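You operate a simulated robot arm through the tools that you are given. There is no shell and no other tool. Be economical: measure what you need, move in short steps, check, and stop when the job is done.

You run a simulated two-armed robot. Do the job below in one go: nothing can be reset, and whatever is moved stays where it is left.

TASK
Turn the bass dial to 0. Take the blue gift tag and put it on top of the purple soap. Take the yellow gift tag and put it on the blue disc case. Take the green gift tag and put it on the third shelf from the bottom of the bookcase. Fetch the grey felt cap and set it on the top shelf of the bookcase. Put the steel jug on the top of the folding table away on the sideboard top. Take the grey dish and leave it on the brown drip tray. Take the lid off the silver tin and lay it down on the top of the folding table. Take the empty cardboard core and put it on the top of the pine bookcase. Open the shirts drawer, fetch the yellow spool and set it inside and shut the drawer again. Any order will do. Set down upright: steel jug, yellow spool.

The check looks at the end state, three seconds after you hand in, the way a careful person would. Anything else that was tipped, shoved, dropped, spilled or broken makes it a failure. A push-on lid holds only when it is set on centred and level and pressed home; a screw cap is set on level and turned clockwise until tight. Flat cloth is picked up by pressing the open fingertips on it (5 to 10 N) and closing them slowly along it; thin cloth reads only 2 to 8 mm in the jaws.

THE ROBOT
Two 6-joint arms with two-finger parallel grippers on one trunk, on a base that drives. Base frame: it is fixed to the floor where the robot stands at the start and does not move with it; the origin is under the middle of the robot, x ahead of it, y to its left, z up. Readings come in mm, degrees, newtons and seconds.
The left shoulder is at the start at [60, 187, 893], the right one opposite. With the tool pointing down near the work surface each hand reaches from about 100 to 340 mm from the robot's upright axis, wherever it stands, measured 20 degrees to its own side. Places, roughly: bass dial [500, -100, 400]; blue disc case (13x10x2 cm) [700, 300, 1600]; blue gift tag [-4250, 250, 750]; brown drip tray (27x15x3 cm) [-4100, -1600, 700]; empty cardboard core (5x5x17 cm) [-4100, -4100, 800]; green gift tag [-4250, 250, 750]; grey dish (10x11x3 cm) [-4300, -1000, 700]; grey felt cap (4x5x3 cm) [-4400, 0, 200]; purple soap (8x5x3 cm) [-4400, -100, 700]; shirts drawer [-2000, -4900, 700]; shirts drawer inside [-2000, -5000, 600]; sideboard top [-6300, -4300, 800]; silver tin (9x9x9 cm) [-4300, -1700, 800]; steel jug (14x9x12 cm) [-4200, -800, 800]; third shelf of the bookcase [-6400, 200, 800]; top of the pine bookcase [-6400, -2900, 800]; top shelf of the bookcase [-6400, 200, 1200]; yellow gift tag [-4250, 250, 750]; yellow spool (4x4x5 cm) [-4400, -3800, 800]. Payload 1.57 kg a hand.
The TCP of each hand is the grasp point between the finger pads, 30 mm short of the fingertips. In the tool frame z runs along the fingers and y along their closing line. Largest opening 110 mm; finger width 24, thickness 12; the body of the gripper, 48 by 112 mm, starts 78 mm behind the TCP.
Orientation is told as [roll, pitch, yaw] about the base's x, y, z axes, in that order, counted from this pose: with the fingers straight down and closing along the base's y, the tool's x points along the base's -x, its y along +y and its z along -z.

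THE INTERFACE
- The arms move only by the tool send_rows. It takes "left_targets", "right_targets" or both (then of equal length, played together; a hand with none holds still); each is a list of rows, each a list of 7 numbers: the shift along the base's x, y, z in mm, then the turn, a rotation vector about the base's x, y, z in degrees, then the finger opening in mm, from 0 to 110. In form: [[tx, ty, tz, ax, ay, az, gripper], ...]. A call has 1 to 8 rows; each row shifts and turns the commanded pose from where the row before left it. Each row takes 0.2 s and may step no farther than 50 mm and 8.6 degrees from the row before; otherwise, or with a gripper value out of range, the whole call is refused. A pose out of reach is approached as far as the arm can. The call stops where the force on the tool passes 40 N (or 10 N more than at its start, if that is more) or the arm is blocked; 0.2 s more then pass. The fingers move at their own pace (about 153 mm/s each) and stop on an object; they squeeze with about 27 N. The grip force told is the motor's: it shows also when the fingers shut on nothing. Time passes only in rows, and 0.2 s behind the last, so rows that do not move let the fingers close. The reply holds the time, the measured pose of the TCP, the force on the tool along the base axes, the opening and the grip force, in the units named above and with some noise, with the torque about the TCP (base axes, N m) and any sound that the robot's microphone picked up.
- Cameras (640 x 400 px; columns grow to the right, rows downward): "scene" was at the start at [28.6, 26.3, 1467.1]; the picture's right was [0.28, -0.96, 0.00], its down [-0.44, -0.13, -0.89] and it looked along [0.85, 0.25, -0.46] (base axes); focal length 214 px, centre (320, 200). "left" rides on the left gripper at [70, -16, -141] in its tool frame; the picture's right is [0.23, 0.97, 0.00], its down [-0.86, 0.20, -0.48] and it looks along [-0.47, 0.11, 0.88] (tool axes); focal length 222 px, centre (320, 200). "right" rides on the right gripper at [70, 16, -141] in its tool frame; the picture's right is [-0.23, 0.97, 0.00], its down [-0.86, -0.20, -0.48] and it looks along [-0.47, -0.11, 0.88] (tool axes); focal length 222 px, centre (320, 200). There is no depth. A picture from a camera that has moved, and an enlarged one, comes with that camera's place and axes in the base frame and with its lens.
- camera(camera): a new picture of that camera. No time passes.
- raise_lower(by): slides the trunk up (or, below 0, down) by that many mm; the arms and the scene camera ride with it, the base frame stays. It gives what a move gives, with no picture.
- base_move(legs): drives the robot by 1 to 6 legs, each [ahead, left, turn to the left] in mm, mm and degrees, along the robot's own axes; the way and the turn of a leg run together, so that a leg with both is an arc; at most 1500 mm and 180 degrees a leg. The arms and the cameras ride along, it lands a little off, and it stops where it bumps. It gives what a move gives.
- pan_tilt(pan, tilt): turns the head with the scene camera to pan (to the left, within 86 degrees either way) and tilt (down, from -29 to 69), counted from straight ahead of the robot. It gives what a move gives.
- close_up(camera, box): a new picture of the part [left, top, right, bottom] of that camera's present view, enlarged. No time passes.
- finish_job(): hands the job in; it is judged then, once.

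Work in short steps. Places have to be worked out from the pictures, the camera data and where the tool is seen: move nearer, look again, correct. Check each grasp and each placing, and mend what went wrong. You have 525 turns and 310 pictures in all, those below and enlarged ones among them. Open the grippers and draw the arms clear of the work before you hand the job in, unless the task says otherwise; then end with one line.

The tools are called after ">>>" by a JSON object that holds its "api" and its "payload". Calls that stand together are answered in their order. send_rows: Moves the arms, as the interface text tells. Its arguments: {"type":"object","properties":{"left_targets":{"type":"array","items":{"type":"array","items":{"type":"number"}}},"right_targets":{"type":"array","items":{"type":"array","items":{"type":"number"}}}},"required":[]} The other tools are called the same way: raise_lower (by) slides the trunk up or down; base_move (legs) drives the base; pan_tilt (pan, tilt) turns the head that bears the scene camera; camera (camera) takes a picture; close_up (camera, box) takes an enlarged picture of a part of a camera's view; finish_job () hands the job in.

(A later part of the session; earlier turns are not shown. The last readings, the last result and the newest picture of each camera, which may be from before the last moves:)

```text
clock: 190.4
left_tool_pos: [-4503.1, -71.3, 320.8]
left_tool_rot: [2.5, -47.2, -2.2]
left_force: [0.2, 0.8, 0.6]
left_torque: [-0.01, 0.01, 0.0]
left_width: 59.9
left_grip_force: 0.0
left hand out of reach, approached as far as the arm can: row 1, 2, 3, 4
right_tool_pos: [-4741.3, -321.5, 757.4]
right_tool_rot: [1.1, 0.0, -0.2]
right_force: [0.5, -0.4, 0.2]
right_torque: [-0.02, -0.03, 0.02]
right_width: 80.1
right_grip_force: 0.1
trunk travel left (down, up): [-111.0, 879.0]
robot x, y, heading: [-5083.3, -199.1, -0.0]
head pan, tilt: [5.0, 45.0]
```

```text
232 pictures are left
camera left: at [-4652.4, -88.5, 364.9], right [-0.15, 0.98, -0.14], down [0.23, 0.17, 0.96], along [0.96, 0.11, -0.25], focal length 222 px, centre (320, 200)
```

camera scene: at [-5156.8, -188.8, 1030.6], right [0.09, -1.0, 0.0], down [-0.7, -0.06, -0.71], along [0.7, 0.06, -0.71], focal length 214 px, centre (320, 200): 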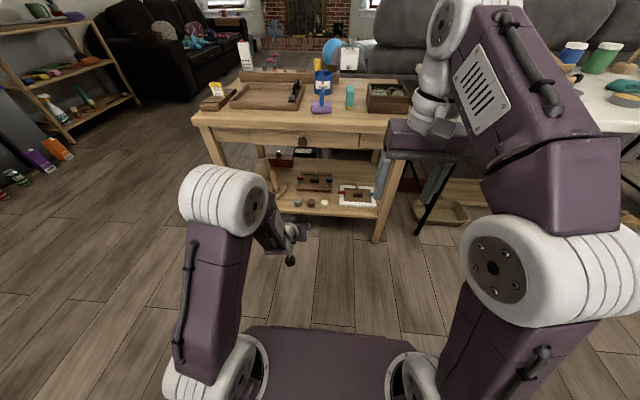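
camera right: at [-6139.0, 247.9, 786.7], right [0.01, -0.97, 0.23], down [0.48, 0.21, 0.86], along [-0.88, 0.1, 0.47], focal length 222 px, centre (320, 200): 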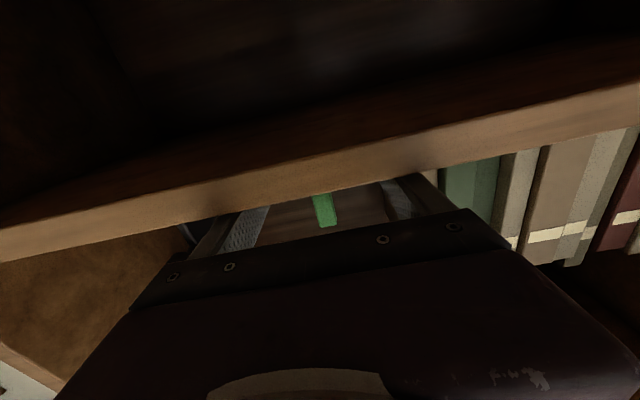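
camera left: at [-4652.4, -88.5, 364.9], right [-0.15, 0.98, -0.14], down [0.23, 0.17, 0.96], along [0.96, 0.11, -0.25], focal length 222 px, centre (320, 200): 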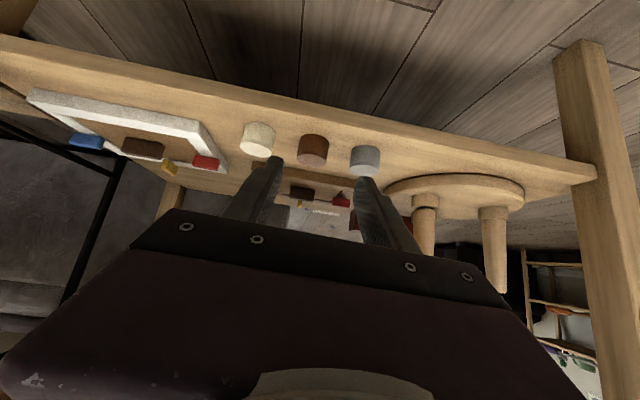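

Shift the base left 61 to line up, then extend the arm down to the cap.

>>> {"api": "base_move", "payload": {"legs": [[0, 61, 0]]}}

>>> {"api": "send_rows", "payload": {"left_targets": [[25, 0, 0, 0, 0, 0, 60], [20, 0, -20, 0, 0, 0, 60], [10, 0, -20, 0, 0, 0, 60]]}}

>>> {"api": "camera", "payload": {"camera": "left"}}

```text
clock: 191.4
left_tool_pos: [-4502.9, -10.9, 320.7]
left_tool_rot: [2.4, -47.4, -2.2]
left_force: [-0.3, 0.4, -0.4]
left_torque: [0.03, 0.0, 0.01]
left_width: 59.9
left_grip_force: 0.1
right_tool_pos: [-4741.4, -261.0, 757.0]
right_tool_rot: [1.1, -0.2, -0.1]
right_force: [0.2, 0.2, 0.2]
right_torque: [-0.04, 0.0, 0.02]
right_width: 80.1
right_grip_force: 0.0
trunk travel left (down, up): [-111.0, 879.0]
robot x, y, heading: [-5082.9, -134.6, -0.1]
head pan, tilt: [5.0, 45.0]
```

```text
clock: 192.2
left_tool_pos: [-4445.9, -10.1, 279.8]
left_tool_rot: [2.5, -47.3, -2.3]
left_force: [-0.2, 0.6, 0.5]
left_torque: [-0.01, -0.01, -0.03]
left_width: 59.8
left_grip_force: 0.1
right_tool_pos: [-4741.7, -260.9, 757.0]
right_tool_rot: [1.1, -0.1, -0.2]
right_force: [-0.1, -0.3, 1.0]
right_torque: [0.01, 0.01, 0.0]
right_width: 80.2
right_grip_force: 0.1
trunk travel left (down, up): [-111.0, 879.0]
robot x, y, heading: [-5080.1, -134.6, 0.3]
head pan, tilt: [5.0, 45.0]
```

```text
231 pictures are left
camera left: at [-4596.8, -27.0, 324.9], right [-0.15, 0.98, -0.14], down [0.23, 0.17, 0.96], along [0.96, 0.11, -0.25], focal length 222 px, centre (320, 200)
```

left: 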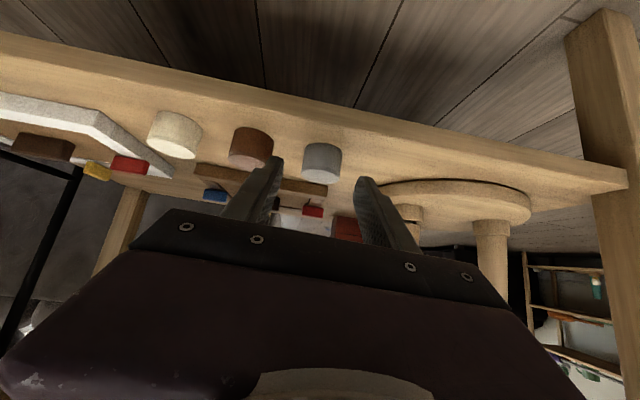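

Centred. Advance along to the cap.

>>> {"api": "send_rows", "payload": {"left_targets": [[12, 0, -8, 0, 0, 0, 60], [12, 0, -8, 0, 0, 0, 60], [10, 0, -5, 0, 0, 0, 60]]}}

>>> {"api": "camera", "payload": {"camera": "left"}}

```text
clock: 193.0
left_tool_pos: [-4413.1, -10.4, 259.8]
left_tool_rot: [2.5, -47.2, -2.3]
left_force: [0.4, 0.9, -0.5]
left_torque: [-0.02, 0.0, 0.03]
left_width: 60.1
left_grip_force: 0.0
right_tool_pos: [-4742.9, -260.4, 756.7]
right_tool_rot: [1.2, -0.2, -0.3]
right_force: [0.4, -0.2, -0.2]
right_torque: [0.02, 0.02, -0.03]
right_width: 80.0
right_grip_force: 0.0
trunk travel left (down, up): [-111.0, 879.0]
robot x, y, heading: [-5077.7, -131.6, 0.0]
head pan, tilt: [5.0, 45.0]
```

```text
230 pictures are left
camera left: at [-4562.5, -27.2, 304.5], right [-0.15, 0.98, -0.14], down [0.23, 0.17, 0.96], along [0.96, 0.11, -0.25], focal length 222 px, centre (320, 200)
```

left: 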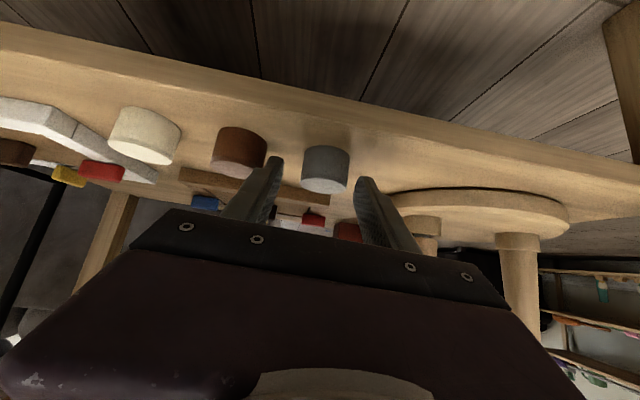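

Tips flank the cap. Close.

>>> {"api": "send_rows", "payload": {"left_targets": [[4, 1, -4, 0, 0, 0, 60], [0, 0, 0, 0, 0, 0, 40], [0, 0, 0, 0, 0, 0, 20], [0, 0, 0, 0, 0, 0, 20]]}}

>>> {"api": "send_rows", "payload": {"left_targets": [[-10, 0, 15, 0, 0, 0, 20], [-15, 0, 20, 0, 0, 0, 20], [-20, 0, 20, 0, 0, 0, 20], [-30, 0, 20, 0, 0, 0, 20]]}}

>>> {"api": "camera", "payload": {"camera": "left"}}

```text
clock: 194.0
left_tool_pos: [-4409.5, -8.7, 255.8]
left_tool_rot: [2.5, -47.3, -2.2]
left_force: [-0.2, -0.4, -0.9]
left_torque: [0.0, 0.01, -0.02]
left_width: 37.7
left_grip_force: 26.9
right_tool_pos: [-4743.2, -261.6, 758.1]
right_tool_rot: [1.1, -0.1, -0.2]
right_force: [0.0, 0.3, 0.5]
right_torque: [-0.01, 0.0, -0.01]
right_width: 80.0
right_grip_force: 0.0
trunk travel left (down, up): [-111.0, 879.0]
robot x, y, heading: [-5078.5, -138.2, 0.4]
head pan, tilt: [5.0, 45.0]
```

```text
clock: 195.0
left_tool_pos: [-4484.1, -7.5, 331.1]
left_tool_rot: [2.5, -47.3, -2.3]
left_force: [-0.3, 0.4, 0.6]
left_torque: [0.01, 0.0, 0.03]
left_width: 37.7
left_grip_force: 27.3
right_tool_pos: [-4742.0, -261.3, 756.4]
right_tool_rot: [1.0, -0.2, -0.2]
right_force: [0.1, 0.2, 0.4]
right_torque: [0.0, 0.01, 0.01]
right_width: 79.9
right_grip_force: 0.0
trunk travel left (down, up): [-111.0, 879.0]
robot x, y, heading: [-5082.4, -135.7, 0.3]
head pan, tilt: [5.0, 45.0]
```

```text
229 pictures are left
camera left: at [-4634.7, -25.0, 375.2], right [-0.15, 0.98, -0.14], down [0.23, 0.17, 0.96], along [0.96, 0.11, -0.25], focal length 222 px, centre (320, 200)
```

left: 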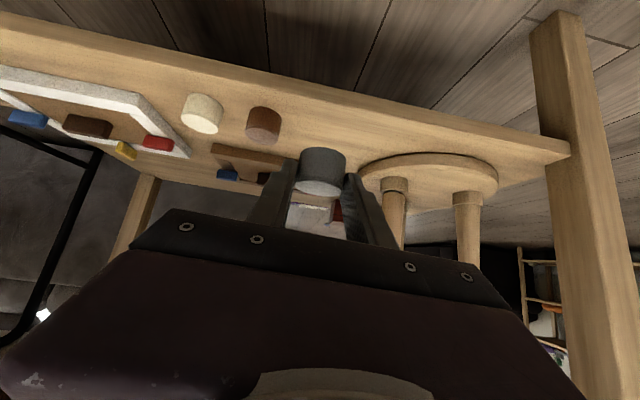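

Cap held upright. Back away, turn to the bookcase and raise the trunk.

>>> {"api": "base_move", "payload": {"legs": [[-300, 0, 0], [0, 320, 0], [0, 0, 180]]}}

>>> {"api": "raise_lower", "payload": {"by": 400}}

>>> {"api": "raise_lower", "payload": {"by": 390}}

>>> {"api": "pan_tilt", "payload": {"pan": 0, "tilt": 25}}

>>> {"api": "camera", "payload": {"camera": "scene"}}

>>> {"api": "camera", "payload": {"camera": "left"}}

```text
clock: 206.0
left_tool_pos: [-5982.2, 88.3, 329.8]
left_tool_rot: [2.5, -47.4, 175.0]
left_force: [0.4, -0.1, -0.3]
left_torque: [-0.05, 0.03, 0.02]
left_width: 37.9
left_grip_force: 27.2
right_tool_pos: [-5713.5, 329.8, 756.7]
right_tool_rot: [1.1, -0.2, 177.1]
right_force: [0.1, 0.2, 0.4]
right_torque: [0.02, 0.03, 0.0]
right_width: 80.1
right_grip_force: 0.1
trunk travel left (down, up): [-111.0, 879.0]
robot x, y, heading: [-5379.2, 186.2, 177.4]
head pan, tilt: [5.0, 45.0]
```

```text
clock: 209.9
left_tool_pos: [-5982.4, 89.0, 730.4]
left_tool_rot: [2.5, -47.2, 175.1]
left_force: [-0.4, -0.4, -0.3]
left_torque: [0.01, -0.01, 0.0]
left_width: 37.6
left_grip_force: 26.8
right_tool_pos: [-5712.9, 329.5, 1158.1]
right_tool_rot: [1.1, -0.2, 177.1]
right_force: [0.6, 0.2, 0.2]
right_torque: [-0.05, 0.02, -0.01]
right_width: 80.1
right_grip_force: 0.1
trunk travel left (down, up): [-511.0, 479.0]
robot x, y, heading: [-5379.4, 190.5, 177.3]
head pan, tilt: [5.0, 45.0]
```

```text
clock: 213.6
left_tool_pos: [-5982.8, 88.1, 1120.2]
left_tool_rot: [2.6, -47.2, 175.1]
left_force: [-0.1, -0.5, -0.5]
left_torque: [-0.01, 0.01, 0.0]
left_width: 37.7
left_grip_force: 26.4
right_tool_pos: [-5714.7, 329.3, 1547.3]
right_tool_rot: [1.1, -0.2, 177.1]
right_force: [0.3, 0.2, -0.5]
right_torque: [0.01, -0.01, -0.02]
right_width: 80.1
right_grip_force: 0.1
trunk travel left (down, up): [-901.0, 89.0]
robot x, y, heading: [-5379.9, 189.6, 177.5]
head pan, tilt: [5.0, 45.0]
```

```text
clock: 214.4
left_tool_pos: [-5981.4, 88.8, 1120.5]
left_tool_rot: [2.5, -47.3, 175.1]
left_force: [-0.2, 0.2, 0.7]
left_torque: [0.01, 0.0, 0.03]
left_width: 37.6
left_grip_force: 26.7
right_tool_pos: [-5713.3, 329.3, 1547.8]
right_tool_rot: [1.1, -0.3, 177.1]
right_force: [0.1, -0.2, 0.1]
right_torque: [0.02, -0.01, 0.0]
right_width: 80.2
right_grip_force: 0.0
trunk travel left (down, up): [-901.0, 89.0]
robot x, y, heading: [-5380.0, 190.3, 177.4]
head pan, tilt: [0.0, 25.0]
```

```text
228 pictures are left
camera scene: at [-5412.2, 190.2, 1851.1], right [0.05, 1.0, 0.0], down [0.42, -0.02, -0.91], along [-0.91, 0.04, -0.42], focal length 214 px, centre (320, 200)
```

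scene: 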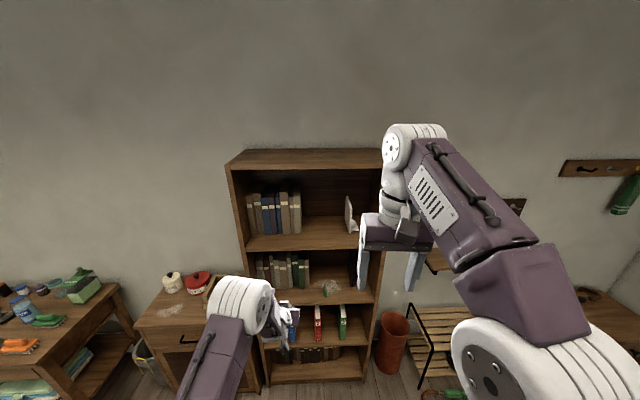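

```text
227 pictures are left
camera left: at [-5829.1, 96.6, 1165.1], right [0.1, -0.99, -0.14], down [-0.24, -0.16, 0.96], along [-0.97, -0.06, -0.25], focal length 222 px, centre (320, 200)
```

left: 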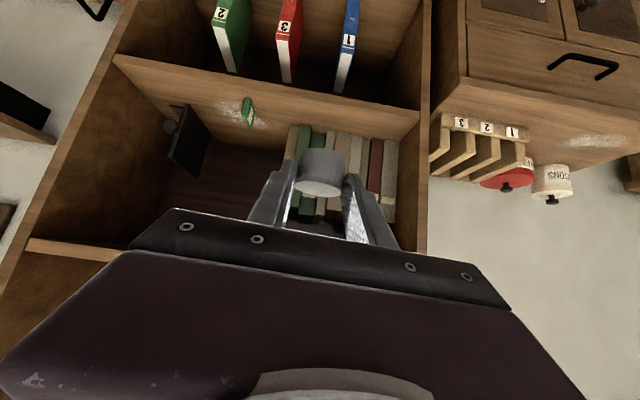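

Raise the rest of the trunk travel, square up, shift right to aim at the free spot on the top shelf.

>>> {"api": "raise_lower", "payload": {"by": 85}}

>>> {"api": "base_move", "payload": {"legs": [[0, 0, 2.6], [0, -190, 0]]}}

>>> {"api": "send_rows", "payload": {"left_targets": [[0, 0, 40, 0, 0, 0, 20], [0, 0, 45, 0, 0, 0, 20]]}}

>>> {"api": "pan_tilt", "payload": {"pan": 15, "tilt": 35}}

>>> {"api": "camera", "payload": {"camera": "scene"}}

>>> {"api": "camera", "payload": {"camera": "left"}}

```text
clock: 215.7
left_tool_pos: [-5983.3, 86.5, 1205.9]
left_tool_rot: [2.6, -47.2, 175.1]
left_force: [-0.7, 0.1, -0.1]
left_torque: [-0.01, 0.02, -0.01]
left_width: 37.8
left_grip_force: 27.1
right_tool_pos: [-5713.3, 328.3, 1632.0]
right_tool_rot: [1.0, -0.2, 177.1]
right_force: [-1.0, 1.1, 0.3]
right_torque: [-0.04, -0.01, 0.0]
right_width: 79.9
right_grip_force: 0.1
trunk travel left (down, up): [-986.0, 4.0]
robot x, y, heading: [-5379.8, 190.6, 177.6]
head pan, tilt: [0.0, 25.0]
```

```text
clock: 217.6
left_tool_pos: [-5977.7, 244.9, 1205.2]
left_tool_rot: [2.1, -47.3, 178.1]
left_force: [0.9, -0.8, -0.1]
left_torque: [0.05, 0.01, -0.05]
left_width: 37.7
left_grip_force: 27.2
right_tool_pos: [-5720.1, 496.2, 1633.3]
right_tool_rot: [0.9, -0.2, 179.7]
right_force: [-0.2, -0.6, -0.3]
right_torque: [0.03, -0.02, 0.01]
right_width: 79.9
right_grip_force: 0.1
trunk travel left (down, up): [-986.0, 4.0]
robot x, y, heading: [-5377.3, 374.8, -180.2]
head pan, tilt: [0.0, 25.0]
```

```text
clock: 218.2
left_tool_pos: [-5974.1, 247.4, 1292.3]
left_tool_rot: [2.3, -47.3, 177.9]
left_force: [-0.3, 0.2, 0.2]
left_torque: [0.01, -0.03, -0.04]
left_width: 37.7
left_grip_force: 27.4
right_tool_pos: [-5716.9, 499.9, 1634.4]
right_tool_rot: [1.1, -0.3, 179.7]
right_force: [-0.6, 0.1, -0.3]
right_torque: [0.06, 0.06, 0.04]
right_width: 80.2
right_grip_force: 0.2
trunk travel left (down, up): [-986.0, 4.0]
robot x, y, heading: [-5381.6, 378.0, -179.9]
head pan, tilt: [0.0, 25.0]
```

```text
clock: 219.0
left_tool_pos: [-5975.5, 248.8, 1292.5]
left_tool_rot: [2.5, -47.3, 177.8]
left_force: [0.9, 0.8, -0.1]
left_torque: [0.02, 0.0, 0.04]
left_width: 37.8
left_grip_force: 27.0
right_tool_pos: [-5718.8, 500.7, 1632.8]
right_tool_rot: [1.1, -0.2, 179.7]
right_force: [-0.1, 0.0, 0.6]
right_torque: [-0.01, 0.01, 0.03]
right_width: 79.8
right_grip_force: 0.2
trunk travel left (down, up): [-986.0, 4.0]
robot x, y, heading: [-5380.7, 378.4, -179.9]
head pan, tilt: [15.0, 35.0]
```

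```text
226 pictures are left
camera scene: at [-5404.1, 353.3, 1920.4], right [-0.26, 0.97, 0.0], down [0.55, 0.15, -0.82], along [-0.79, -0.21, -0.57], focal length 214 px, centre (320, 200)
```

scene: 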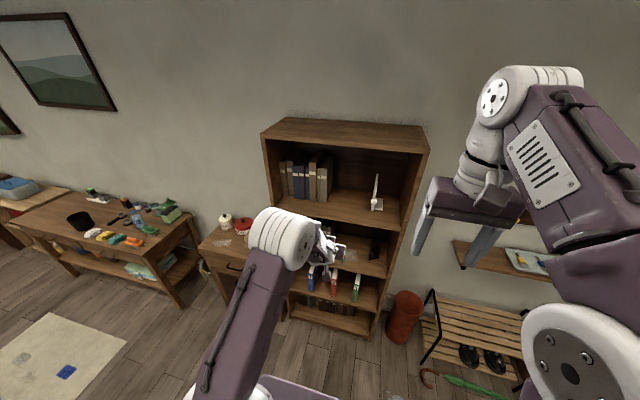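

```text
225 pictures are left
camera left: at [-5823.0, 263.8, 1336.7], right [0.15, -0.98, -0.14], down [-0.23, -0.17, 0.96], along [-0.96, -0.11, -0.25], focal length 222 px, centre (320, 200)
```

left: 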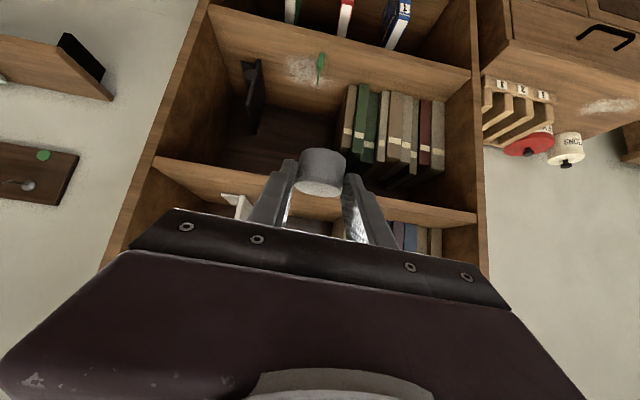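

Path is clear; move the base ahead 300 with cap bottom ~35 mm above the shelf.

>>> {"api": "base_move", "payload": {"legs": [[300, 0, 0]]}}

>>> {"api": "camera", "payload": {"camera": "left"}}

>>> {"api": "close_up", "payload": {"camera": "scene", "box": [220, 90, 440, 250]}}

```text
clock: 221.0
left_tool_pos: [-6268.4, 245.4, 1294.6]
left_tool_rot: [2.5, -47.4, 177.9]
left_force: [-0.4, 0.2, -0.5]
left_torque: [-0.02, 0.01, 0.03]
left_width: 37.8
left_grip_force: 26.8
right_tool_pos: [-6012.0, 499.7, 1633.3]
right_tool_rot: [1.0, -0.2, 180.0]
right_force: [0.5, 0.2, 0.0]
right_torque: [0.02, 0.08, 0.02]
right_width: 79.9
right_grip_force: 0.1
trunk travel left (down, up): [-986.0, 4.0]
robot x, y, heading: [-5681.2, 378.7, -179.7]
head pan, tilt: [15.0, 35.0]
```

```text
224 pictures are left
camera left: at [-6116.7, 262.2, 1338.1], right [0.15, -0.98, -0.14], down [-0.23, -0.17, 0.96], along [-0.96, -0.11, -0.25], focal length 222 px, centre (320, 200)
```

left: 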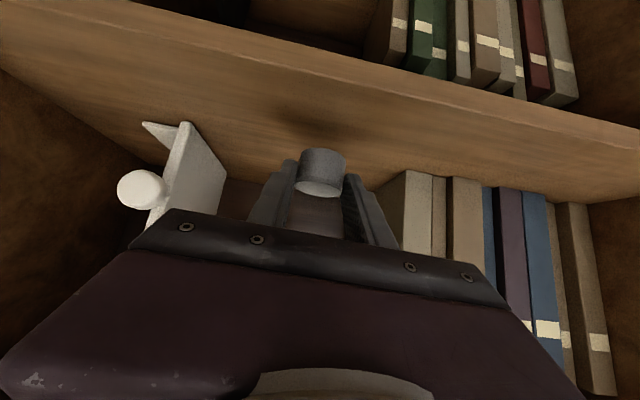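

```text
2.50 times, centred on (330, 170) of scene
camera zoom: at [-5696.8, 353.9, 1920.4], right [-0.26, 0.96, 0.0], down [0.55, 0.15, -0.82], along [-0.79, -0.22, -0.57], focal length 536 px, centre (295, 275)
```

zoom: 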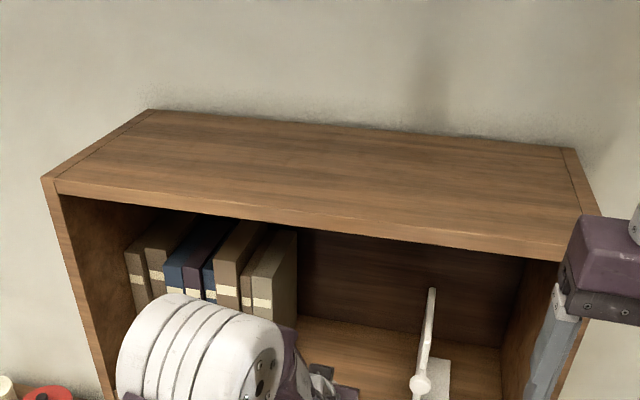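

Slide 15 mm further in and lower step by step until contact.

>>> {"api": "send_rows", "payload": {"left_targets": [[-15, 0, -5, 0, 0, 0, 20], [0, 0, -10, 0, 0, 0, 20], [0, 0, -5, 0, 0, 0, 20], [0, 0, -4, 0, 0, 0, 20]]}}

>>> {"api": "camera", "payload": {"camera": "left"}}

```text
clock: 222.0
left_tool_pos: [-6289.0, 245.2, 1267.2]
left_tool_rot: [2.5, -47.4, 178.0]
left_force: [-0.4, -0.2, 0.2]
left_torque: [-0.01, -0.02, -0.04]
left_width: 37.6
left_grip_force: 26.5
right_tool_pos: [-6018.1, 498.9, 1631.9]
right_tool_rot: [1.1, -0.1, 180.1]
right_force: [-0.1, 0.1, -0.2]
right_torque: [0.01, -0.05, 0.02]
right_width: 80.2
right_grip_force: 0.0
trunk travel left (down, up): [-986.0, 4.0]
robot x, y, heading: [-5676.9, 376.1, -179.8]
head pan, tilt: [15.0, 35.0]
```

```text
222 pictures are left
camera left: at [-6136.2, 261.5, 1311.8], right [0.15, -0.98, -0.14], down [-0.23, -0.17, 0.96], along [-0.96, -0.11, -0.25], focal length 222 px, centre (320, 200)
```

left: 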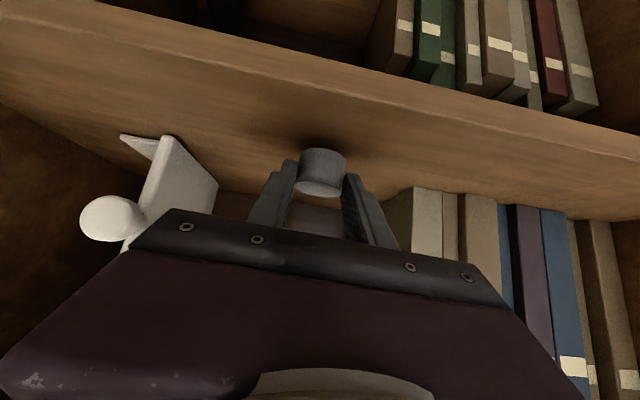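

>>> {"api": "send_rows", "payload": {"left_targets": [[0, 0, -3, 0, 0, 0, 20], [0, 0, -2, 0, 0, 0, 20], [0, 0, 0, 0, 0, 0, 20]]}}

>>> {"api": "send_rows", "payload": {"left_targets": [[0, 0, -2, 0, 0, 0, 20], [0, 0, -2, 0, 0, 0, 20], [0, 0, 0, 0, 0, 0, 20]]}}

>>> {"api": "send_rows", "payload": {"left_targets": [[0, 0, -2, 0, 0, 0, 20], [0, 0, 0, 0, 0, 0, 20]]}}

```text
clock: 222.8
left_tool_pos: [-6286.9, 245.9, 1262.9]
left_tool_rot: [2.4, -47.3, 178.1]
left_force: [0.0, -0.5, -0.4]
left_torque: [0.01, 0.01, -0.05]
left_width: 37.7
left_grip_force: 26.7
right_tool_pos: [-6016.8, 498.7, 1632.6]
right_tool_rot: [1.1, -0.2, 180.0]
right_force: [0.1, 1.0, -0.4]
right_torque: [0.03, 0.03, 0.01]
right_width: 80.1
right_grip_force: 0.1
trunk travel left (down, up): [-986.0, 4.0]
robot x, y, heading: [-5677.1, 373.0, -179.9]
head pan, tilt: [15.0, 35.0]
```

```text
clock: 223.6
left_tool_pos: [-6287.6, 245.8, 1259.6]
left_tool_rot: [2.5, -47.3, 177.9]
left_force: [0.1, -0.5, -0.1]
left_torque: [0.0, 0.03, 0.01]
left_width: 37.6
left_grip_force: 27.1
right_tool_pos: [-6017.2, 501.1, 1633.6]
right_tool_rot: [1.1, -0.2, 180.1]
right_force: [0.2, 0.6, 0.1]
right_torque: [-0.02, -0.02, 0.01]
right_width: 79.7
right_grip_force: 0.1
trunk travel left (down, up): [-986.0, 4.0]
robot x, y, heading: [-5678.7, 373.5, -179.8]
head pan, tilt: [15.0, 35.0]
```

```text
clock: 224.2
left_tool_pos: [-6288.2, 245.8, 1257.4]
left_tool_rot: [2.6, -47.3, 177.9]
left_force: [0.2, -0.4, 0.0]
left_torque: [0.01, 0.02, -0.01]
left_width: 37.7
left_grip_force: 26.9
right_tool_pos: [-6017.3, 500.5, 1632.2]
right_tool_rot: [1.1, -0.2, 180.0]
right_force: [0.0, 0.1, -0.4]
right_torque: [0.01, -0.01, -0.02]
right_width: 80.1
right_grip_force: 0.1
trunk travel left (down, up): [-986.0, 4.0]
robot x, y, heading: [-5678.2, 377.7, -179.8]
head pan, tilt: [15.0, 35.0]
```

>>> {"api": "send_rows", "payload": {"left_targets": [[0, 0, -2, 0, 0, 0, 20], [0, 0, -2, 0, 0, 0, 20], [0, 0, 0, 0, 0, 0, 20]]}}

>>> {"api": "camera", "payload": {"camera": "left"}}

```text
clock: 225.0
left_tool_pos: [-6286.9, 245.5, 1255.5]
left_tool_rot: [2.5, -47.6, 177.9]
left_force: [-1.6, -2.4, 16.2]
left_torque: [0.23, 0.32, 0.08]
left_width: 37.7
left_grip_force: 27.1
right_tool_pos: [-6013.6, 499.9, 1632.8]
right_tool_rot: [1.1, -0.3, 180.0]
right_force: [-0.4, -0.5, 0.8]
right_torque: [0.04, -0.01, -0.01]
right_width: 79.8
right_grip_force: 0.0
trunk travel left (down, up): [-986.0, 4.0]
robot x, y, heading: [-5676.4, 375.9, -179.7]
head pan, tilt: [15.0, 35.0]
```

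```text
221 pictures are left
camera left: at [-6134.4, 262.1, 1299.6], right [0.15, -0.98, -0.14], down [-0.22, -0.17, 0.96], along [-0.96, -0.11, -0.24], focal length 222 px, centre (320, 200)
```

left: 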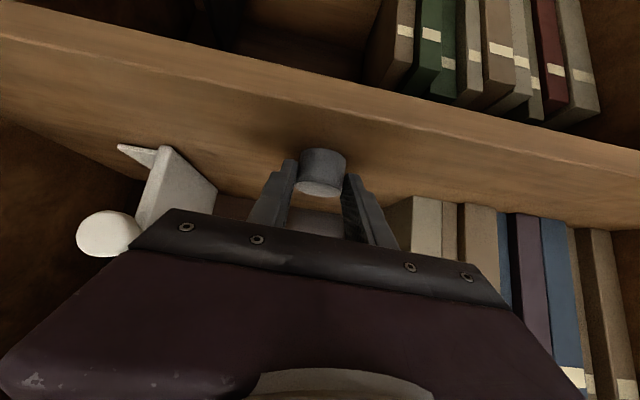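

Contact with the shelf. Release, then withdraw up and back.

>>> {"api": "send_rows", "payload": {"left_targets": [[0, 0, 1.5, 0, 0, 0, 30], [0, 0, 0, 0, 0, 0, 60], [0, 0, 0, 0, 0, 0, 60], [12, 0, 10, 0, 0, 0, 60], [20, 0, 15, 0, 0, 0, 60], [30, 0, 15, 0, 0, 0, 60]]}}

>>> {"api": "base_move", "payload": {"legs": [[-300, 0, 0]]}}

>>> {"api": "camera", "payload": {"camera": "left"}}

```text
clock: 226.4
left_tool_pos: [-6222.6, 245.9, 1294.8]
left_tool_rot: [2.4, -47.3, 178.1]
left_force: [0.5, -0.5, 1.2]
left_torque: [0.01, 0.0, -0.04]
left_width: 59.8
left_grip_force: 0.1
right_tool_pos: [-6015.0, 499.9, 1632.7]
right_tool_rot: [1.2, -0.2, 180.1]
right_force: [0.2, -0.1, -0.6]
right_torque: [0.02, 0.01, 0.02]
right_width: 80.0
right_grip_force: 0.0
trunk travel left (down, up): [-986.0, 4.0]
robot x, y, heading: [-5678.9, 377.1, -179.7]
head pan, tilt: [15.0, 35.0]
```

```text
clock: 228.5
left_tool_pos: [-5924.4, 247.2, 1294.6]
left_tool_rot: [2.5, -47.1, 177.9]
left_force: [-0.1, 0.2, -0.4]
left_torque: [0.01, -0.02, -0.03]
left_width: 60.0
left_grip_force: 0.1
right_tool_pos: [-5716.1, 500.9, 1631.7]
right_tool_rot: [1.1, 0.0, 179.9]
right_force: [-0.4, -0.5, 0.0]
right_torque: [-0.01, -0.02, -0.01]
right_width: 80.1
right_grip_force: 0.0
trunk travel left (down, up): [-986.0, 4.0]
robot x, y, heading: [-5372.8, 375.5, -179.7]
head pan, tilt: [15.0, 35.0]
```

```text
220 pictures are left
camera left: at [-5772.2, 263.7, 1338.2], right [0.15, -0.98, -0.14], down [-0.23, -0.17, 0.96], along [-0.96, -0.11, -0.25], focal length 222 px, centre (320, 200)
```

left: 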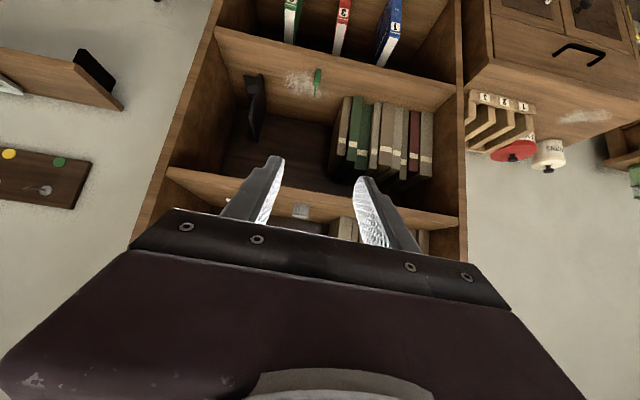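

Cap is on the top shelf. Reset the left hand to tool-down, lower the trunk and drive to the folding table's -x side.

>>> {"api": "send_rows", "payload": {"left_targets": [[35, 0, 20, 0, -8, 0, 80], [35, 0, 20, 0, -8, 0, 80], [35, 0, 20, 0, -8, 0, 80], [35, 0, 20, 0, -8, 0, 80], [35, 0, 20, 0, -8, 0, 80], [35, 0, 20, 0, -7, 0, 80]]}}

>>> {"api": "raise_lower", "payload": {"by": -400}}

>>> {"api": "raise_lower", "payload": {"by": -200}}

>>> {"api": "base_move", "payload": {"legs": [[0, 0, -180], [0, -1375, 0]]}}

>>> {"api": "pan_tilt", "payload": {"pan": -10, "tilt": 30}}

>>> {"api": "camera", "payload": {"camera": "scene"}}

```text
clock: 229.9
left_tool_pos: [-5725.2, 246.0, 1409.0]
left_tool_rot: [2.0, -3.0, 178.5]
left_force: [-0.3, -0.3, 0.1]
left_torque: [0.04, 0.0, -0.01]
left_width: 79.9
left_grip_force: 0.0
left hand out of reach, approached as far as the arm can: row 2
right_tool_pos: [-5712.6, 502.4, 1632.7]
right_tool_rot: [1.1, -0.3, 179.8]
right_force: [0.2, 0.1, -0.7]
right_torque: [0.0, 0.01, 0.0]
right_width: 79.9
right_grip_force: 0.2
trunk travel left (down, up): [-986.0, 4.0]
robot x, y, heading: [-5374.7, 376.2, -180.1]
head pan, tilt: [15.0, 35.0]
```

```text
clock: 233.7
left_tool_pos: [-5724.4, 244.8, 1008.0]
left_tool_rot: [2.0, -3.1, 178.5]
left_force: [-0.6, -0.3, 0.2]
left_torque: [-0.03, 0.01, 0.04]
left_width: 79.9
left_grip_force: 0.0
right_tool_pos: [-5712.6, 502.5, 1232.2]
right_tool_rot: [1.1, -0.2, 179.9]
right_force: [-0.5, 0.3, 0.1]
right_torque: [0.0, 0.02, -0.02]
right_width: 79.8
right_grip_force: 0.0
trunk travel left (down, up): [-586.0, 404.0]
robot x, y, heading: [-5371.9, 378.2, -179.8]
head pan, tilt: [15.0, 35.0]
```

```text
clock: 235.9
left_tool_pos: [-5725.2, 244.8, 808.4]
left_tool_rot: [2.1, -3.1, 178.6]
left_force: [0.6, 0.8, -0.2]
left_torque: [0.02, 0.0, -0.01]
left_width: 80.2
left_grip_force: 0.1
right_tool_pos: [-5712.6, 502.6, 1031.9]
right_tool_rot: [1.2, -0.2, 179.8]
right_force: [-0.6, 0.0, 0.7]
right_torque: [-0.02, 0.02, -0.02]
right_width: 80.0
right_grip_force: 0.1
trunk travel left (down, up): [-386.0, 604.0]
robot x, y, heading: [-5372.6, 374.3, -179.7]
head pan, tilt: [15.0, 35.0]
```

```text
clock: 250.2
left_tool_pos: [-5080.2, -908.5, 808.4]
left_tool_rot: [2.1, -3.1, -5.0]
left_force: [0.5, -0.5, -0.7]
left_torque: [0.01, -0.02, 0.0]
left_width: 80.1
left_grip_force: 0.1
right_tool_pos: [-5107.8, -1163.6, 1032.2]
right_tool_rot: [1.1, -0.2, -3.7]
right_force: [0.9, -0.3, 0.3]
right_torque: [-0.02, 0.01, -0.04]
right_width: 79.9
right_grip_force: 0.1
trunk travel left (down, up): [-386.0, 604.0]
robot x, y, heading: [-5437.8, -1018.1, -3.6]
head pan, tilt: [15.0, 35.0]
```

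```text
clock: 251.1
left_tool_pos: [-5078.7, -907.5, 809.0]
left_tool_rot: [2.1, -3.1, -5.0]
left_force: [-0.6, 0.2, 0.5]
left_torque: [0.03, 0.02, 0.0]
left_width: 80.1
left_grip_force: 0.0
right_tool_pos: [-5106.5, -1164.1, 1033.1]
right_tool_rot: [1.1, -0.3, -3.7]
right_force: [-0.2, 0.0, 0.1]
right_torque: [-0.02, 0.04, -0.01]
right_width: 80.1
right_grip_force: 0.1
trunk travel left (down, up): [-386.0, 604.0]
robot x, y, heading: [-5437.4, -1015.4, -3.2]
head pan, tilt: [-10.0, 30.0]
```

```text
219 pictures are left
camera scene: at [-5408.6, -1034.3, 1328.1], right [-0.23, -0.97, 0.0], down [-0.49, 0.12, -0.87], along [0.84, -0.2, -0.5], focal length 214 px, centre (320, 200)
```

scene: 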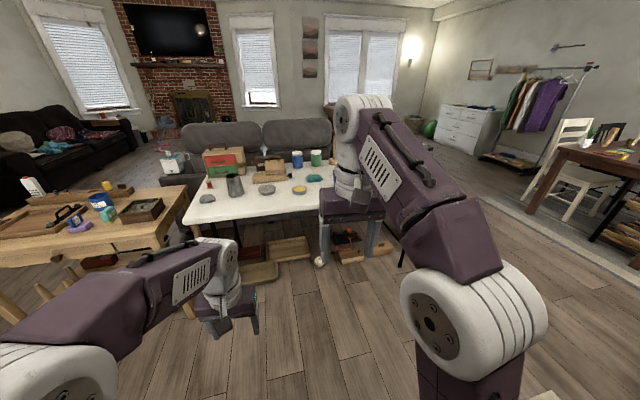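

Square up and approach 250.

>>> {"api": "base_move", "payload": {"legs": [[0, 0, 3.4], [250, 0, 0]]}}

>>> {"api": "pan_tilt", "payload": {"pan": -5, "tilt": 35}}

>>> {"api": "camera", "payload": {"camera": "scene"}}

>>> {"api": "camera", "payload": {"camera": "left"}}

>>> {"api": "camera", "payload": {"camera": "right"}}

```text
clock: 253.4
left_tool_pos: [-4837.5, -884.8, 808.5]
left_tool_rot: [2.1, -3.2, -1.4]
left_force: [0.4, 0.5, -0.8]
left_torque: [0.02, 0.06, 0.02]
left_width: 80.0
left_grip_force: 0.0
right_tool_pos: [-4848.6, -1141.7, 1032.0]
right_tool_rot: [1.0, -0.1, -0.1]
right_force: [-0.8, 0.2, 0.7]
right_torque: [-0.02, 0.07, 0.0]
right_width: 80.1
right_grip_force: 0.0
trunk travel left (down, up): [-386.0, 604.0]
robot x, y, heading: [-5188.7, -1017.1, 0.4]
head pan, tilt: [-10.0, 30.0]
```

```text
clock: 254.1
left_tool_pos: [-4838.9, -884.9, 809.9]
left_tool_rot: [2.1, -3.0, -1.4]
left_force: [-0.6, -0.1, 0.4]
left_torque: [0.02, -0.01, 0.0]
left_width: 80.0
left_grip_force: 0.0
right_tool_pos: [-4849.5, -1141.3, 1032.4]
right_tool_rot: [1.1, -0.2, -0.1]
right_force: [0.8, 0.5, 0.1]
right_torque: [0.01, -0.04, 0.03]
right_width: 79.8
right_grip_force: 0.1
trunk travel left (down, up): [-386.0, 604.0]
robot x, y, heading: [-5189.4, -1016.5, 0.2]
head pan, tilt: [-5.0, 35.0]
```

```text
218 pictures are left
camera scene: at [-5159.9, -1024.1, 1320.4], right [-0.08, -1.0, 0.0], down [-0.57, 0.05, -0.82], along [0.82, -0.07, -0.57], focal length 214 px, centre (320, 200)
```

scene: 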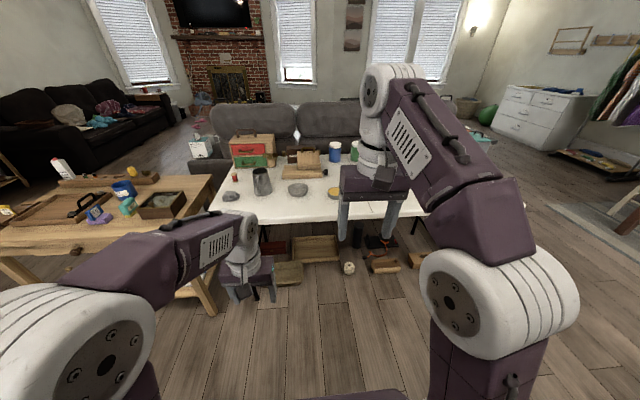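

```text
217 pictures are left
camera left: at [-4914.8, -905.2, 945.8], right [-0.21, 0.98, 0.02], down [0.83, 0.16, 0.53], along [0.52, 0.13, -0.85], focal length 222 px, centre (320, 200)
```

left: 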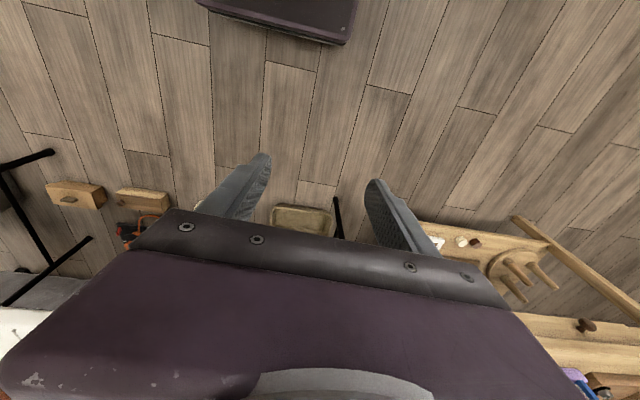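

```text
216 pictures are left
camera right: at [-4921.1, -1127.8, 1173.6], right [0.23, 0.97, 0.02], down [0.85, -0.21, 0.48], along [0.47, -0.09, -0.88], focal length 222 px, centre (320, 200)
```

right: 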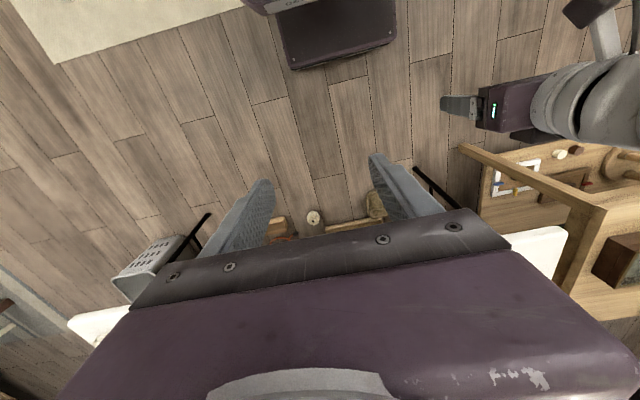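

>>> {"api": "close_up", "payload": {"camera": "scene", "box": [210, 130, 370, 230]}}

>>> {"api": "pan_tilt", "payload": {"pan": -35, "tilt": 35}}

>>> {"api": "camera", "payload": {"camera": "scene"}}

```text
4.00 times, centred on (290, 180) of scene
camera zoom: at [-5159.9, -1024.1, 1320.4], right [-0.08, -1.0, 0.0], down [-0.57, 0.05, -0.82], along [0.82, -0.07, -0.57], focal length 858 px, centre (440, 280)
```

zoom: 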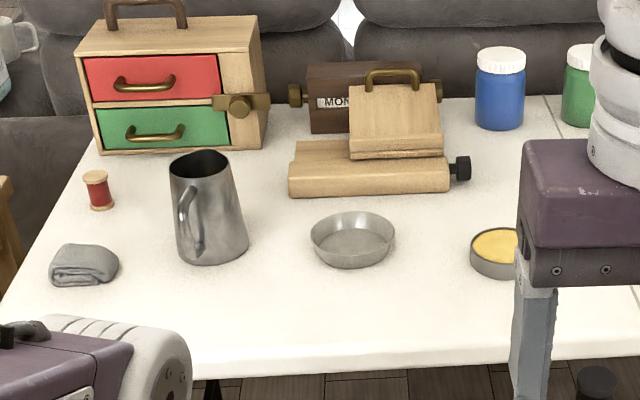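

```text
clock: 255.0
left_tool_pos: [-4838.5, -885.3, 810.2]
left_tool_rot: [1.9, -3.1, -1.4]
left_force: [0.2, 0.3, -0.2]
left_torque: [-0.02, 0.0, 0.0]
left_width: 80.1
left_grip_force: 0.0
right_tool_pos: [-4849.3, -1141.3, 1032.5]
right_tool_rot: [1.0, -0.2, 0.0]
right_force: [0.2, 0.4, -0.2]
right_torque: [0.02, 0.04, -0.03]
right_width: 79.7
right_grip_force: 0.0
trunk travel left (down, up): [-386.0, 604.0]
robot x, y, heading: [-5188.3, -1015.0, 0.1]
head pan, tilt: [-35.0, 35.0]
```

```text
214 pictures are left
camera scene: at [-5175.1, -1066.8, 1320.4], right [-0.57, -0.82, 0.0], down [-0.47, 0.33, -0.82], along [0.67, -0.47, -0.57], focal length 214 px, centre (320, 200)
```

scene: 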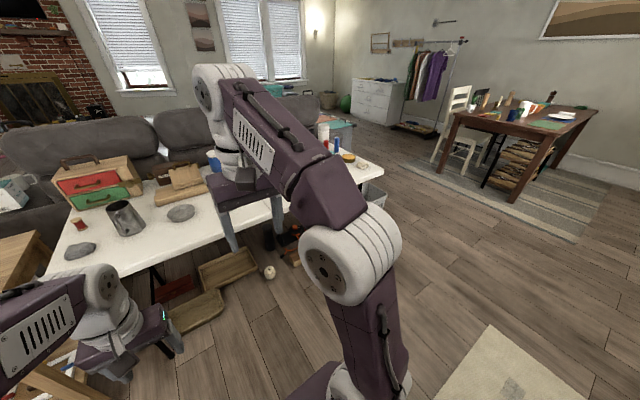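

Dish at about (-4219,-990), jug about (-4201,-812), table edge x≈-4453. Raise the trunk 100 and approach so both are reachable.

>>> {"api": "raise_lower", "payload": {"by": 100}}

>>> {"api": "base_move", "payload": {"legs": [[0, 65, 0], [440, 0, 0]]}}

>>> {"api": "camera", "payload": {"camera": "right"}}

>>> {"api": "camera", "payload": {"camera": "left"}}

```text
clock: 256.3
left_tool_pos: [-4837.5, -885.1, 908.8]
left_tool_rot: [2.1, -3.2, -1.5]
left_force: [0.7, -0.7, 0.0]
left_torque: [-0.01, 0.01, -0.01]
left_width: 80.0
left_grip_force: 0.0
right_tool_pos: [-4849.8, -1140.9, 1132.6]
right_tool_rot: [1.1, -0.1, -0.1]
right_force: [0.0, 0.0, -0.1]
right_torque: [-0.01, 0.0, 0.02]
right_width: 79.8
right_grip_force: 0.0
trunk travel left (down, up): [-486.0, 504.0]
robot x, y, heading: [-5185.4, -1017.4, 0.4]
head pan, tilt: [-35.0, 35.0]
```

```text
clock: 259.6
left_tool_pos: [-4408.8, -819.6, 906.8]
left_tool_rot: [2.1, -3.1, -1.6]
left_force: [-0.5, -0.4, 0.7]
left_torque: [0.0, 0.01, -0.03]
left_width: 80.2
left_grip_force: 0.1
right_tool_pos: [-4420.0, -1076.4, 1133.6]
right_tool_rot: [1.1, -0.1, -0.2]
right_force: [0.1, 0.1, 0.3]
right_torque: [0.04, 0.01, -0.02]
right_width: 79.9
right_grip_force: 0.1
trunk travel left (down, up): [-486.0, 504.0]
robot x, y, heading: [-4758.3, -950.0, 0.2]
head pan, tilt: [-35.0, 35.0]
```

```text
213 pictures are left
camera right: at [-4491.9, -1061.8, 1273.5], right [0.23, 0.97, 0.02], down [0.85, -0.21, 0.48], along [0.47, -0.09, -0.88], focal length 222 px, centre (320, 200)
```

right: 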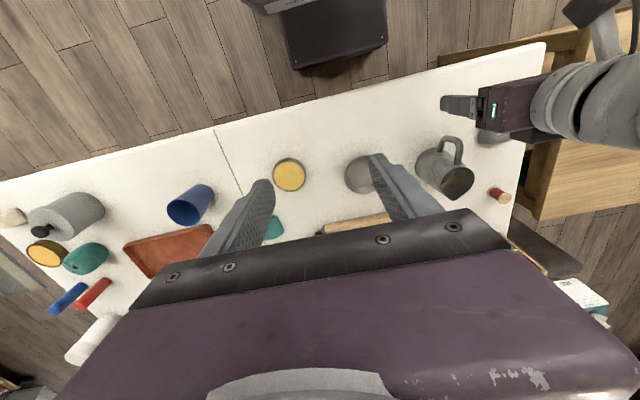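

```text
212 pictures are left
camera left: at [-4485.4, -839.1, 1045.6], right [-0.2, 0.98, 0.02], down [0.83, 0.16, 0.53], along [0.52, 0.13, -0.85], focal length 222 px, centre (320, 200)
```

left: 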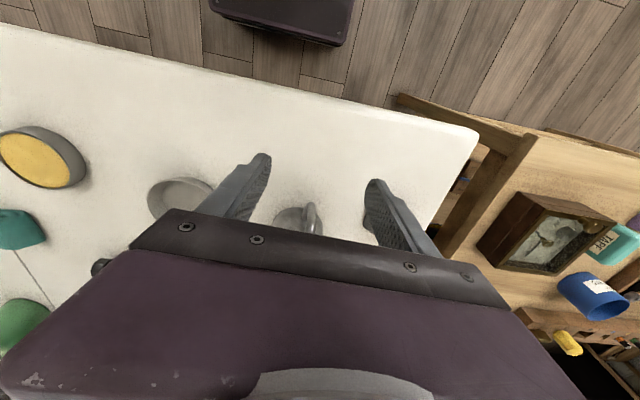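

Zoom both hand views on the dish and jug.

>>> {"api": "close_up", "payload": {"camera": "right", "box": [270, 110, 530, 240]}}

>>> {"api": "close_up", "payload": {"camera": "left", "box": [120, 120, 420, 260]}}

```text
2.46 times, centred on (400, 175) of right
camera zoom: at [-4491.9, -1061.8, 1273.5], right [0.23, 0.97, 0.02], down [0.85, -0.21, 0.48], along [0.47, -0.09, -0.88], focal length 547 px, centre (123, 262)
```

zoom: 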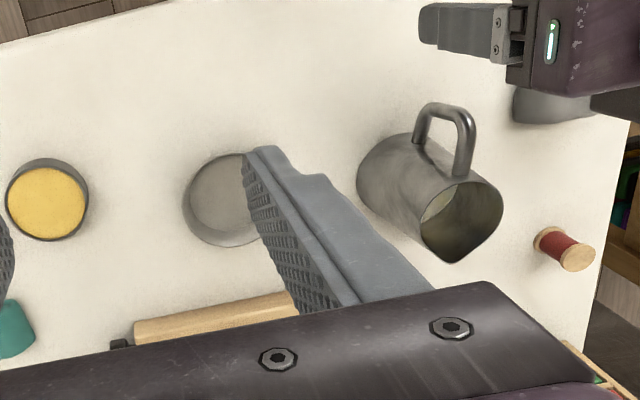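

```text
2.13 times, centred on (270, 190) of left
camera zoom: at [-4485.4, -839.1, 1045.6], right [-0.2, 0.98, 0.02], down [0.83, 0.16, 0.53], along [0.52, 0.13, -0.85], focal length 474 px, centre (427, 221)
```

zoom: 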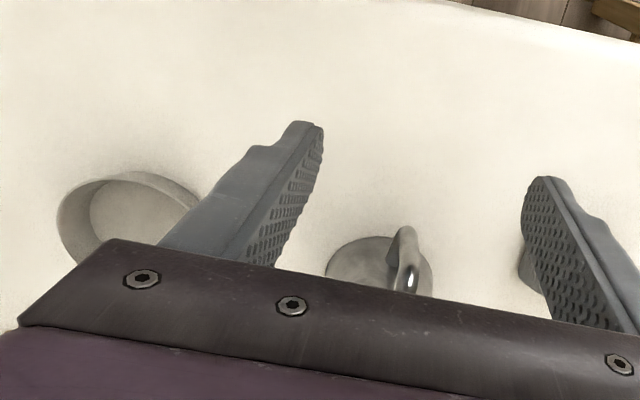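

Dish centre ≈(-4259,-990), rim z≈770, table top ≈740; jug ≈(-4235,-820), top ≈859. Bring the right hand above the dish's -y rim at y≈-1040.

>>> {"api": "send_rows", "payload": {"right_targets": [[23, 5, -40, 0, 0, 0, 50], [23, 5, -40, 0, 0, 0, 50], [23, 5, -40, 0, 0, 0, 50], [23, 5, -40, 0, 0, 0, 50], [23, 5, -40, 0, 0, 0, 50], [23, 5, -40, 0, 0, 0, 50], [23, 6, -40, 0, 0, 0, 50]]}}

>>> {"api": "camera", "payload": {"camera": "right"}}

>>> {"api": "close_up", "payload": {"camera": "scene", "box": [0, 140, 260, 300]}}

```text
clock: 261.1
left_tool_pos: [-4408.9, -818.4, 908.6]
left_tool_rot: [2.1, -3.0, -1.6]
left_force: [0.2, -0.2, -0.2]
left_torque: [-0.02, 0.0, -0.01]
left_width: 79.9
left_grip_force: 0.0
right_tool_pos: [-4256.7, -1038.7, 849.9]
right_tool_rot: [1.0, -0.1, -0.2]
right_force: [0.5, -0.1, 0.2]
right_torque: [-0.03, 0.05, -0.01]
right_width: 49.9
right_grip_force: 0.1
trunk travel left (down, up): [-486.0, 504.0]
robot x, y, heading: [-4760.4, -948.9, -0.0]
head pan, tilt: [-35.0, 35.0]
```

```text
209 pictures are left
camera right: at [-4328.6, -1024.7, 991.9], right [0.23, 0.97, 0.02], down [0.85, -0.21, 0.48], along [0.47, -0.09, -0.88], focal length 222 px, centre (320, 200)
```

right: 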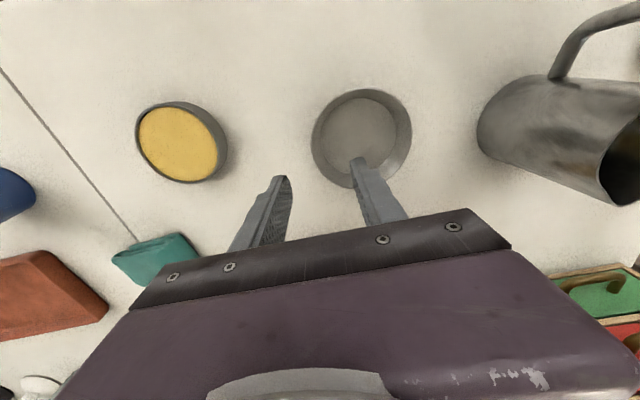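

```text
2.46 times, centred on (130, 220) of scene
camera zoom: at [-4745.0, -1000.4, 1420.4], right [-0.57, -0.82, 0.0], down [-0.47, 0.33, -0.82], along [0.67, -0.47, -0.57], focal length 528 px, centre (788, 151)
```

zoom: 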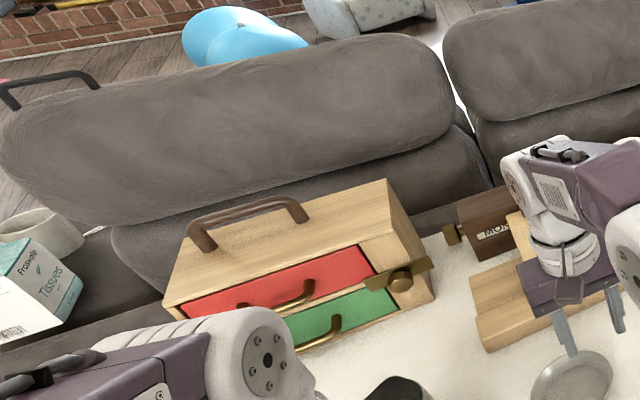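

Rim centre (-4268,-992), radius ~50. Shift x -11 and descend to z≈782.

>>> {"api": "send_rows", "payload": {"right_targets": [[-11, 0, -30, 0, 0, 0, 40], [0, 0, -25, 0, 0, 0, 40], [0, 0, -12, 0, 0, 0, 40]]}}

>>> {"api": "camera", "payload": {"camera": "right"}}

```text
clock: 261.9
left_tool_pos: [-4408.9, -818.6, 908.4]
left_tool_rot: [2.2, -3.1, -1.5]
left_force: [0.5, 0.8, -0.5]
left_torque: [0.02, -0.03, 0.01]
left_width: 80.1
left_grip_force: 0.0
right_tool_pos: [-4271.2, -1038.2, 785.0]
right_tool_rot: [1.1, -0.2, -0.2]
right_force: [0.1, -0.1, -0.5]
right_torque: [-0.04, -0.02, 0.0]
right_width: 39.8
right_grip_force: 0.1
trunk travel left (down, up): [-486.0, 504.0]
robot x, y, heading: [-4758.7, -947.4, -0.0]
head pan, tilt: [-35.0, 35.0]
```

```text
207 pictures are left
camera right: at [-4342.2, -1025.0, 926.5], right [0.23, 0.97, 0.02], down [0.85, -0.21, 0.48], along [0.47, -0.09, -0.88], focal length 222 px, centre (320, 200)
```

right: 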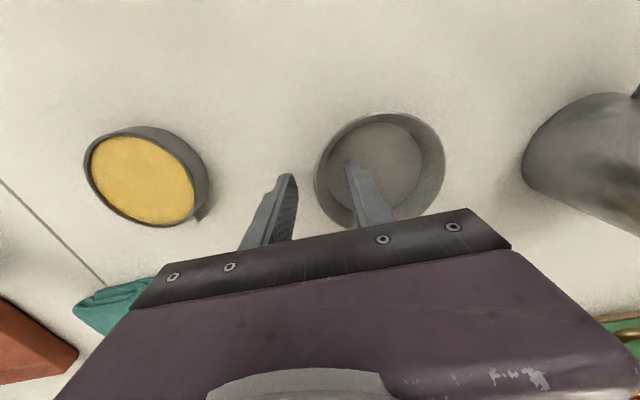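

>>> {"api": "send_rows", "payload": {"right_targets": [[0, 0, -5, 0, 0, 0, 40], [0, 0, 0, 0, 0, 0, 40]]}}

>>> {"api": "send_rows", "payload": {"right_targets": [[0, 0, 0, 0, 0, 0, 25], [0, 0, 0, 0, 0, 0, 12], [0, 0, 0, 0, 0, 0, 5], [0, 0, 0, 0, 0, 0, 2], [0, 0, 0, 0, 0, 0, 2]]}}

>>> {"api": "camera", "payload": {"camera": "right"}}

```text
clock: 262.6
left_tool_pos: [-4408.5, -818.8, 907.5]
left_tool_rot: [2.1, -3.1, -1.5]
left_force: [0.2, -0.7, 0.6]
left_torque: [0.0, 0.0, 0.01]
left_width: 79.7
left_grip_force: 0.0
right_tool_pos: [-4270.1, -1038.6, 779.6]
right_tool_rot: [1.1, -0.3, -0.2]
right_force: [0.0, 0.1, 0.4]
right_torque: [0.02, 0.02, -0.01]
right_width: 40.2
right_grip_force: 0.0
trunk travel left (down, up): [-486.0, 504.0]
robot x, y, heading: [-4757.3, -953.0, -0.0]
head pan, tilt: [-35.0, 35.0]
```

```text
clock: 263.8
left_tool_pos: [-4409.9, -819.5, 909.3]
left_tool_rot: [2.1, -3.1, -1.5]
left_force: [0.6, -0.3, -0.1]
left_torque: [-0.01, 0.02, -0.04]
left_width: 80.0
left_grip_force: 0.0
right_tool_pos: [-4270.9, -1040.8, 781.2]
right_tool_rot: [1.0, -0.2, -0.2]
right_force: [1.3, -1.0, 6.7]
right_torque: [0.54, 0.05, -0.04]
right_width: 11.6
right_grip_force: 27.1
trunk travel left (down, up): [-486.0, 504.0]
robot x, y, heading: [-4760.4, -952.5, -0.1]
head pan, tilt: [-35.0, 35.0]
```

```text
206 pictures are left
camera right: at [-4342.6, -1025.4, 921.9], right [0.23, 0.97, 0.02], down [0.85, -0.21, 0.48], along [0.47, -0.09, -0.88], focal length 222 px, centre (320, 200)
```

right: 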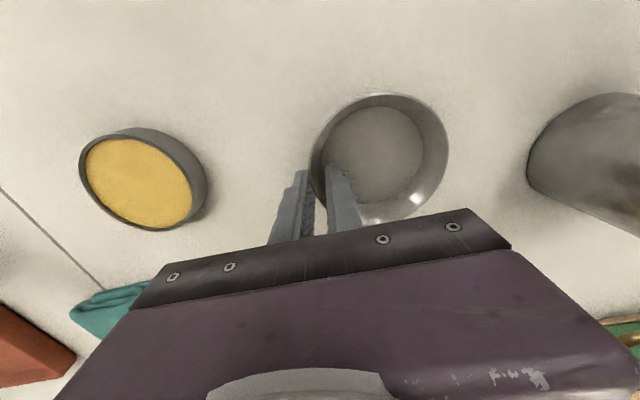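

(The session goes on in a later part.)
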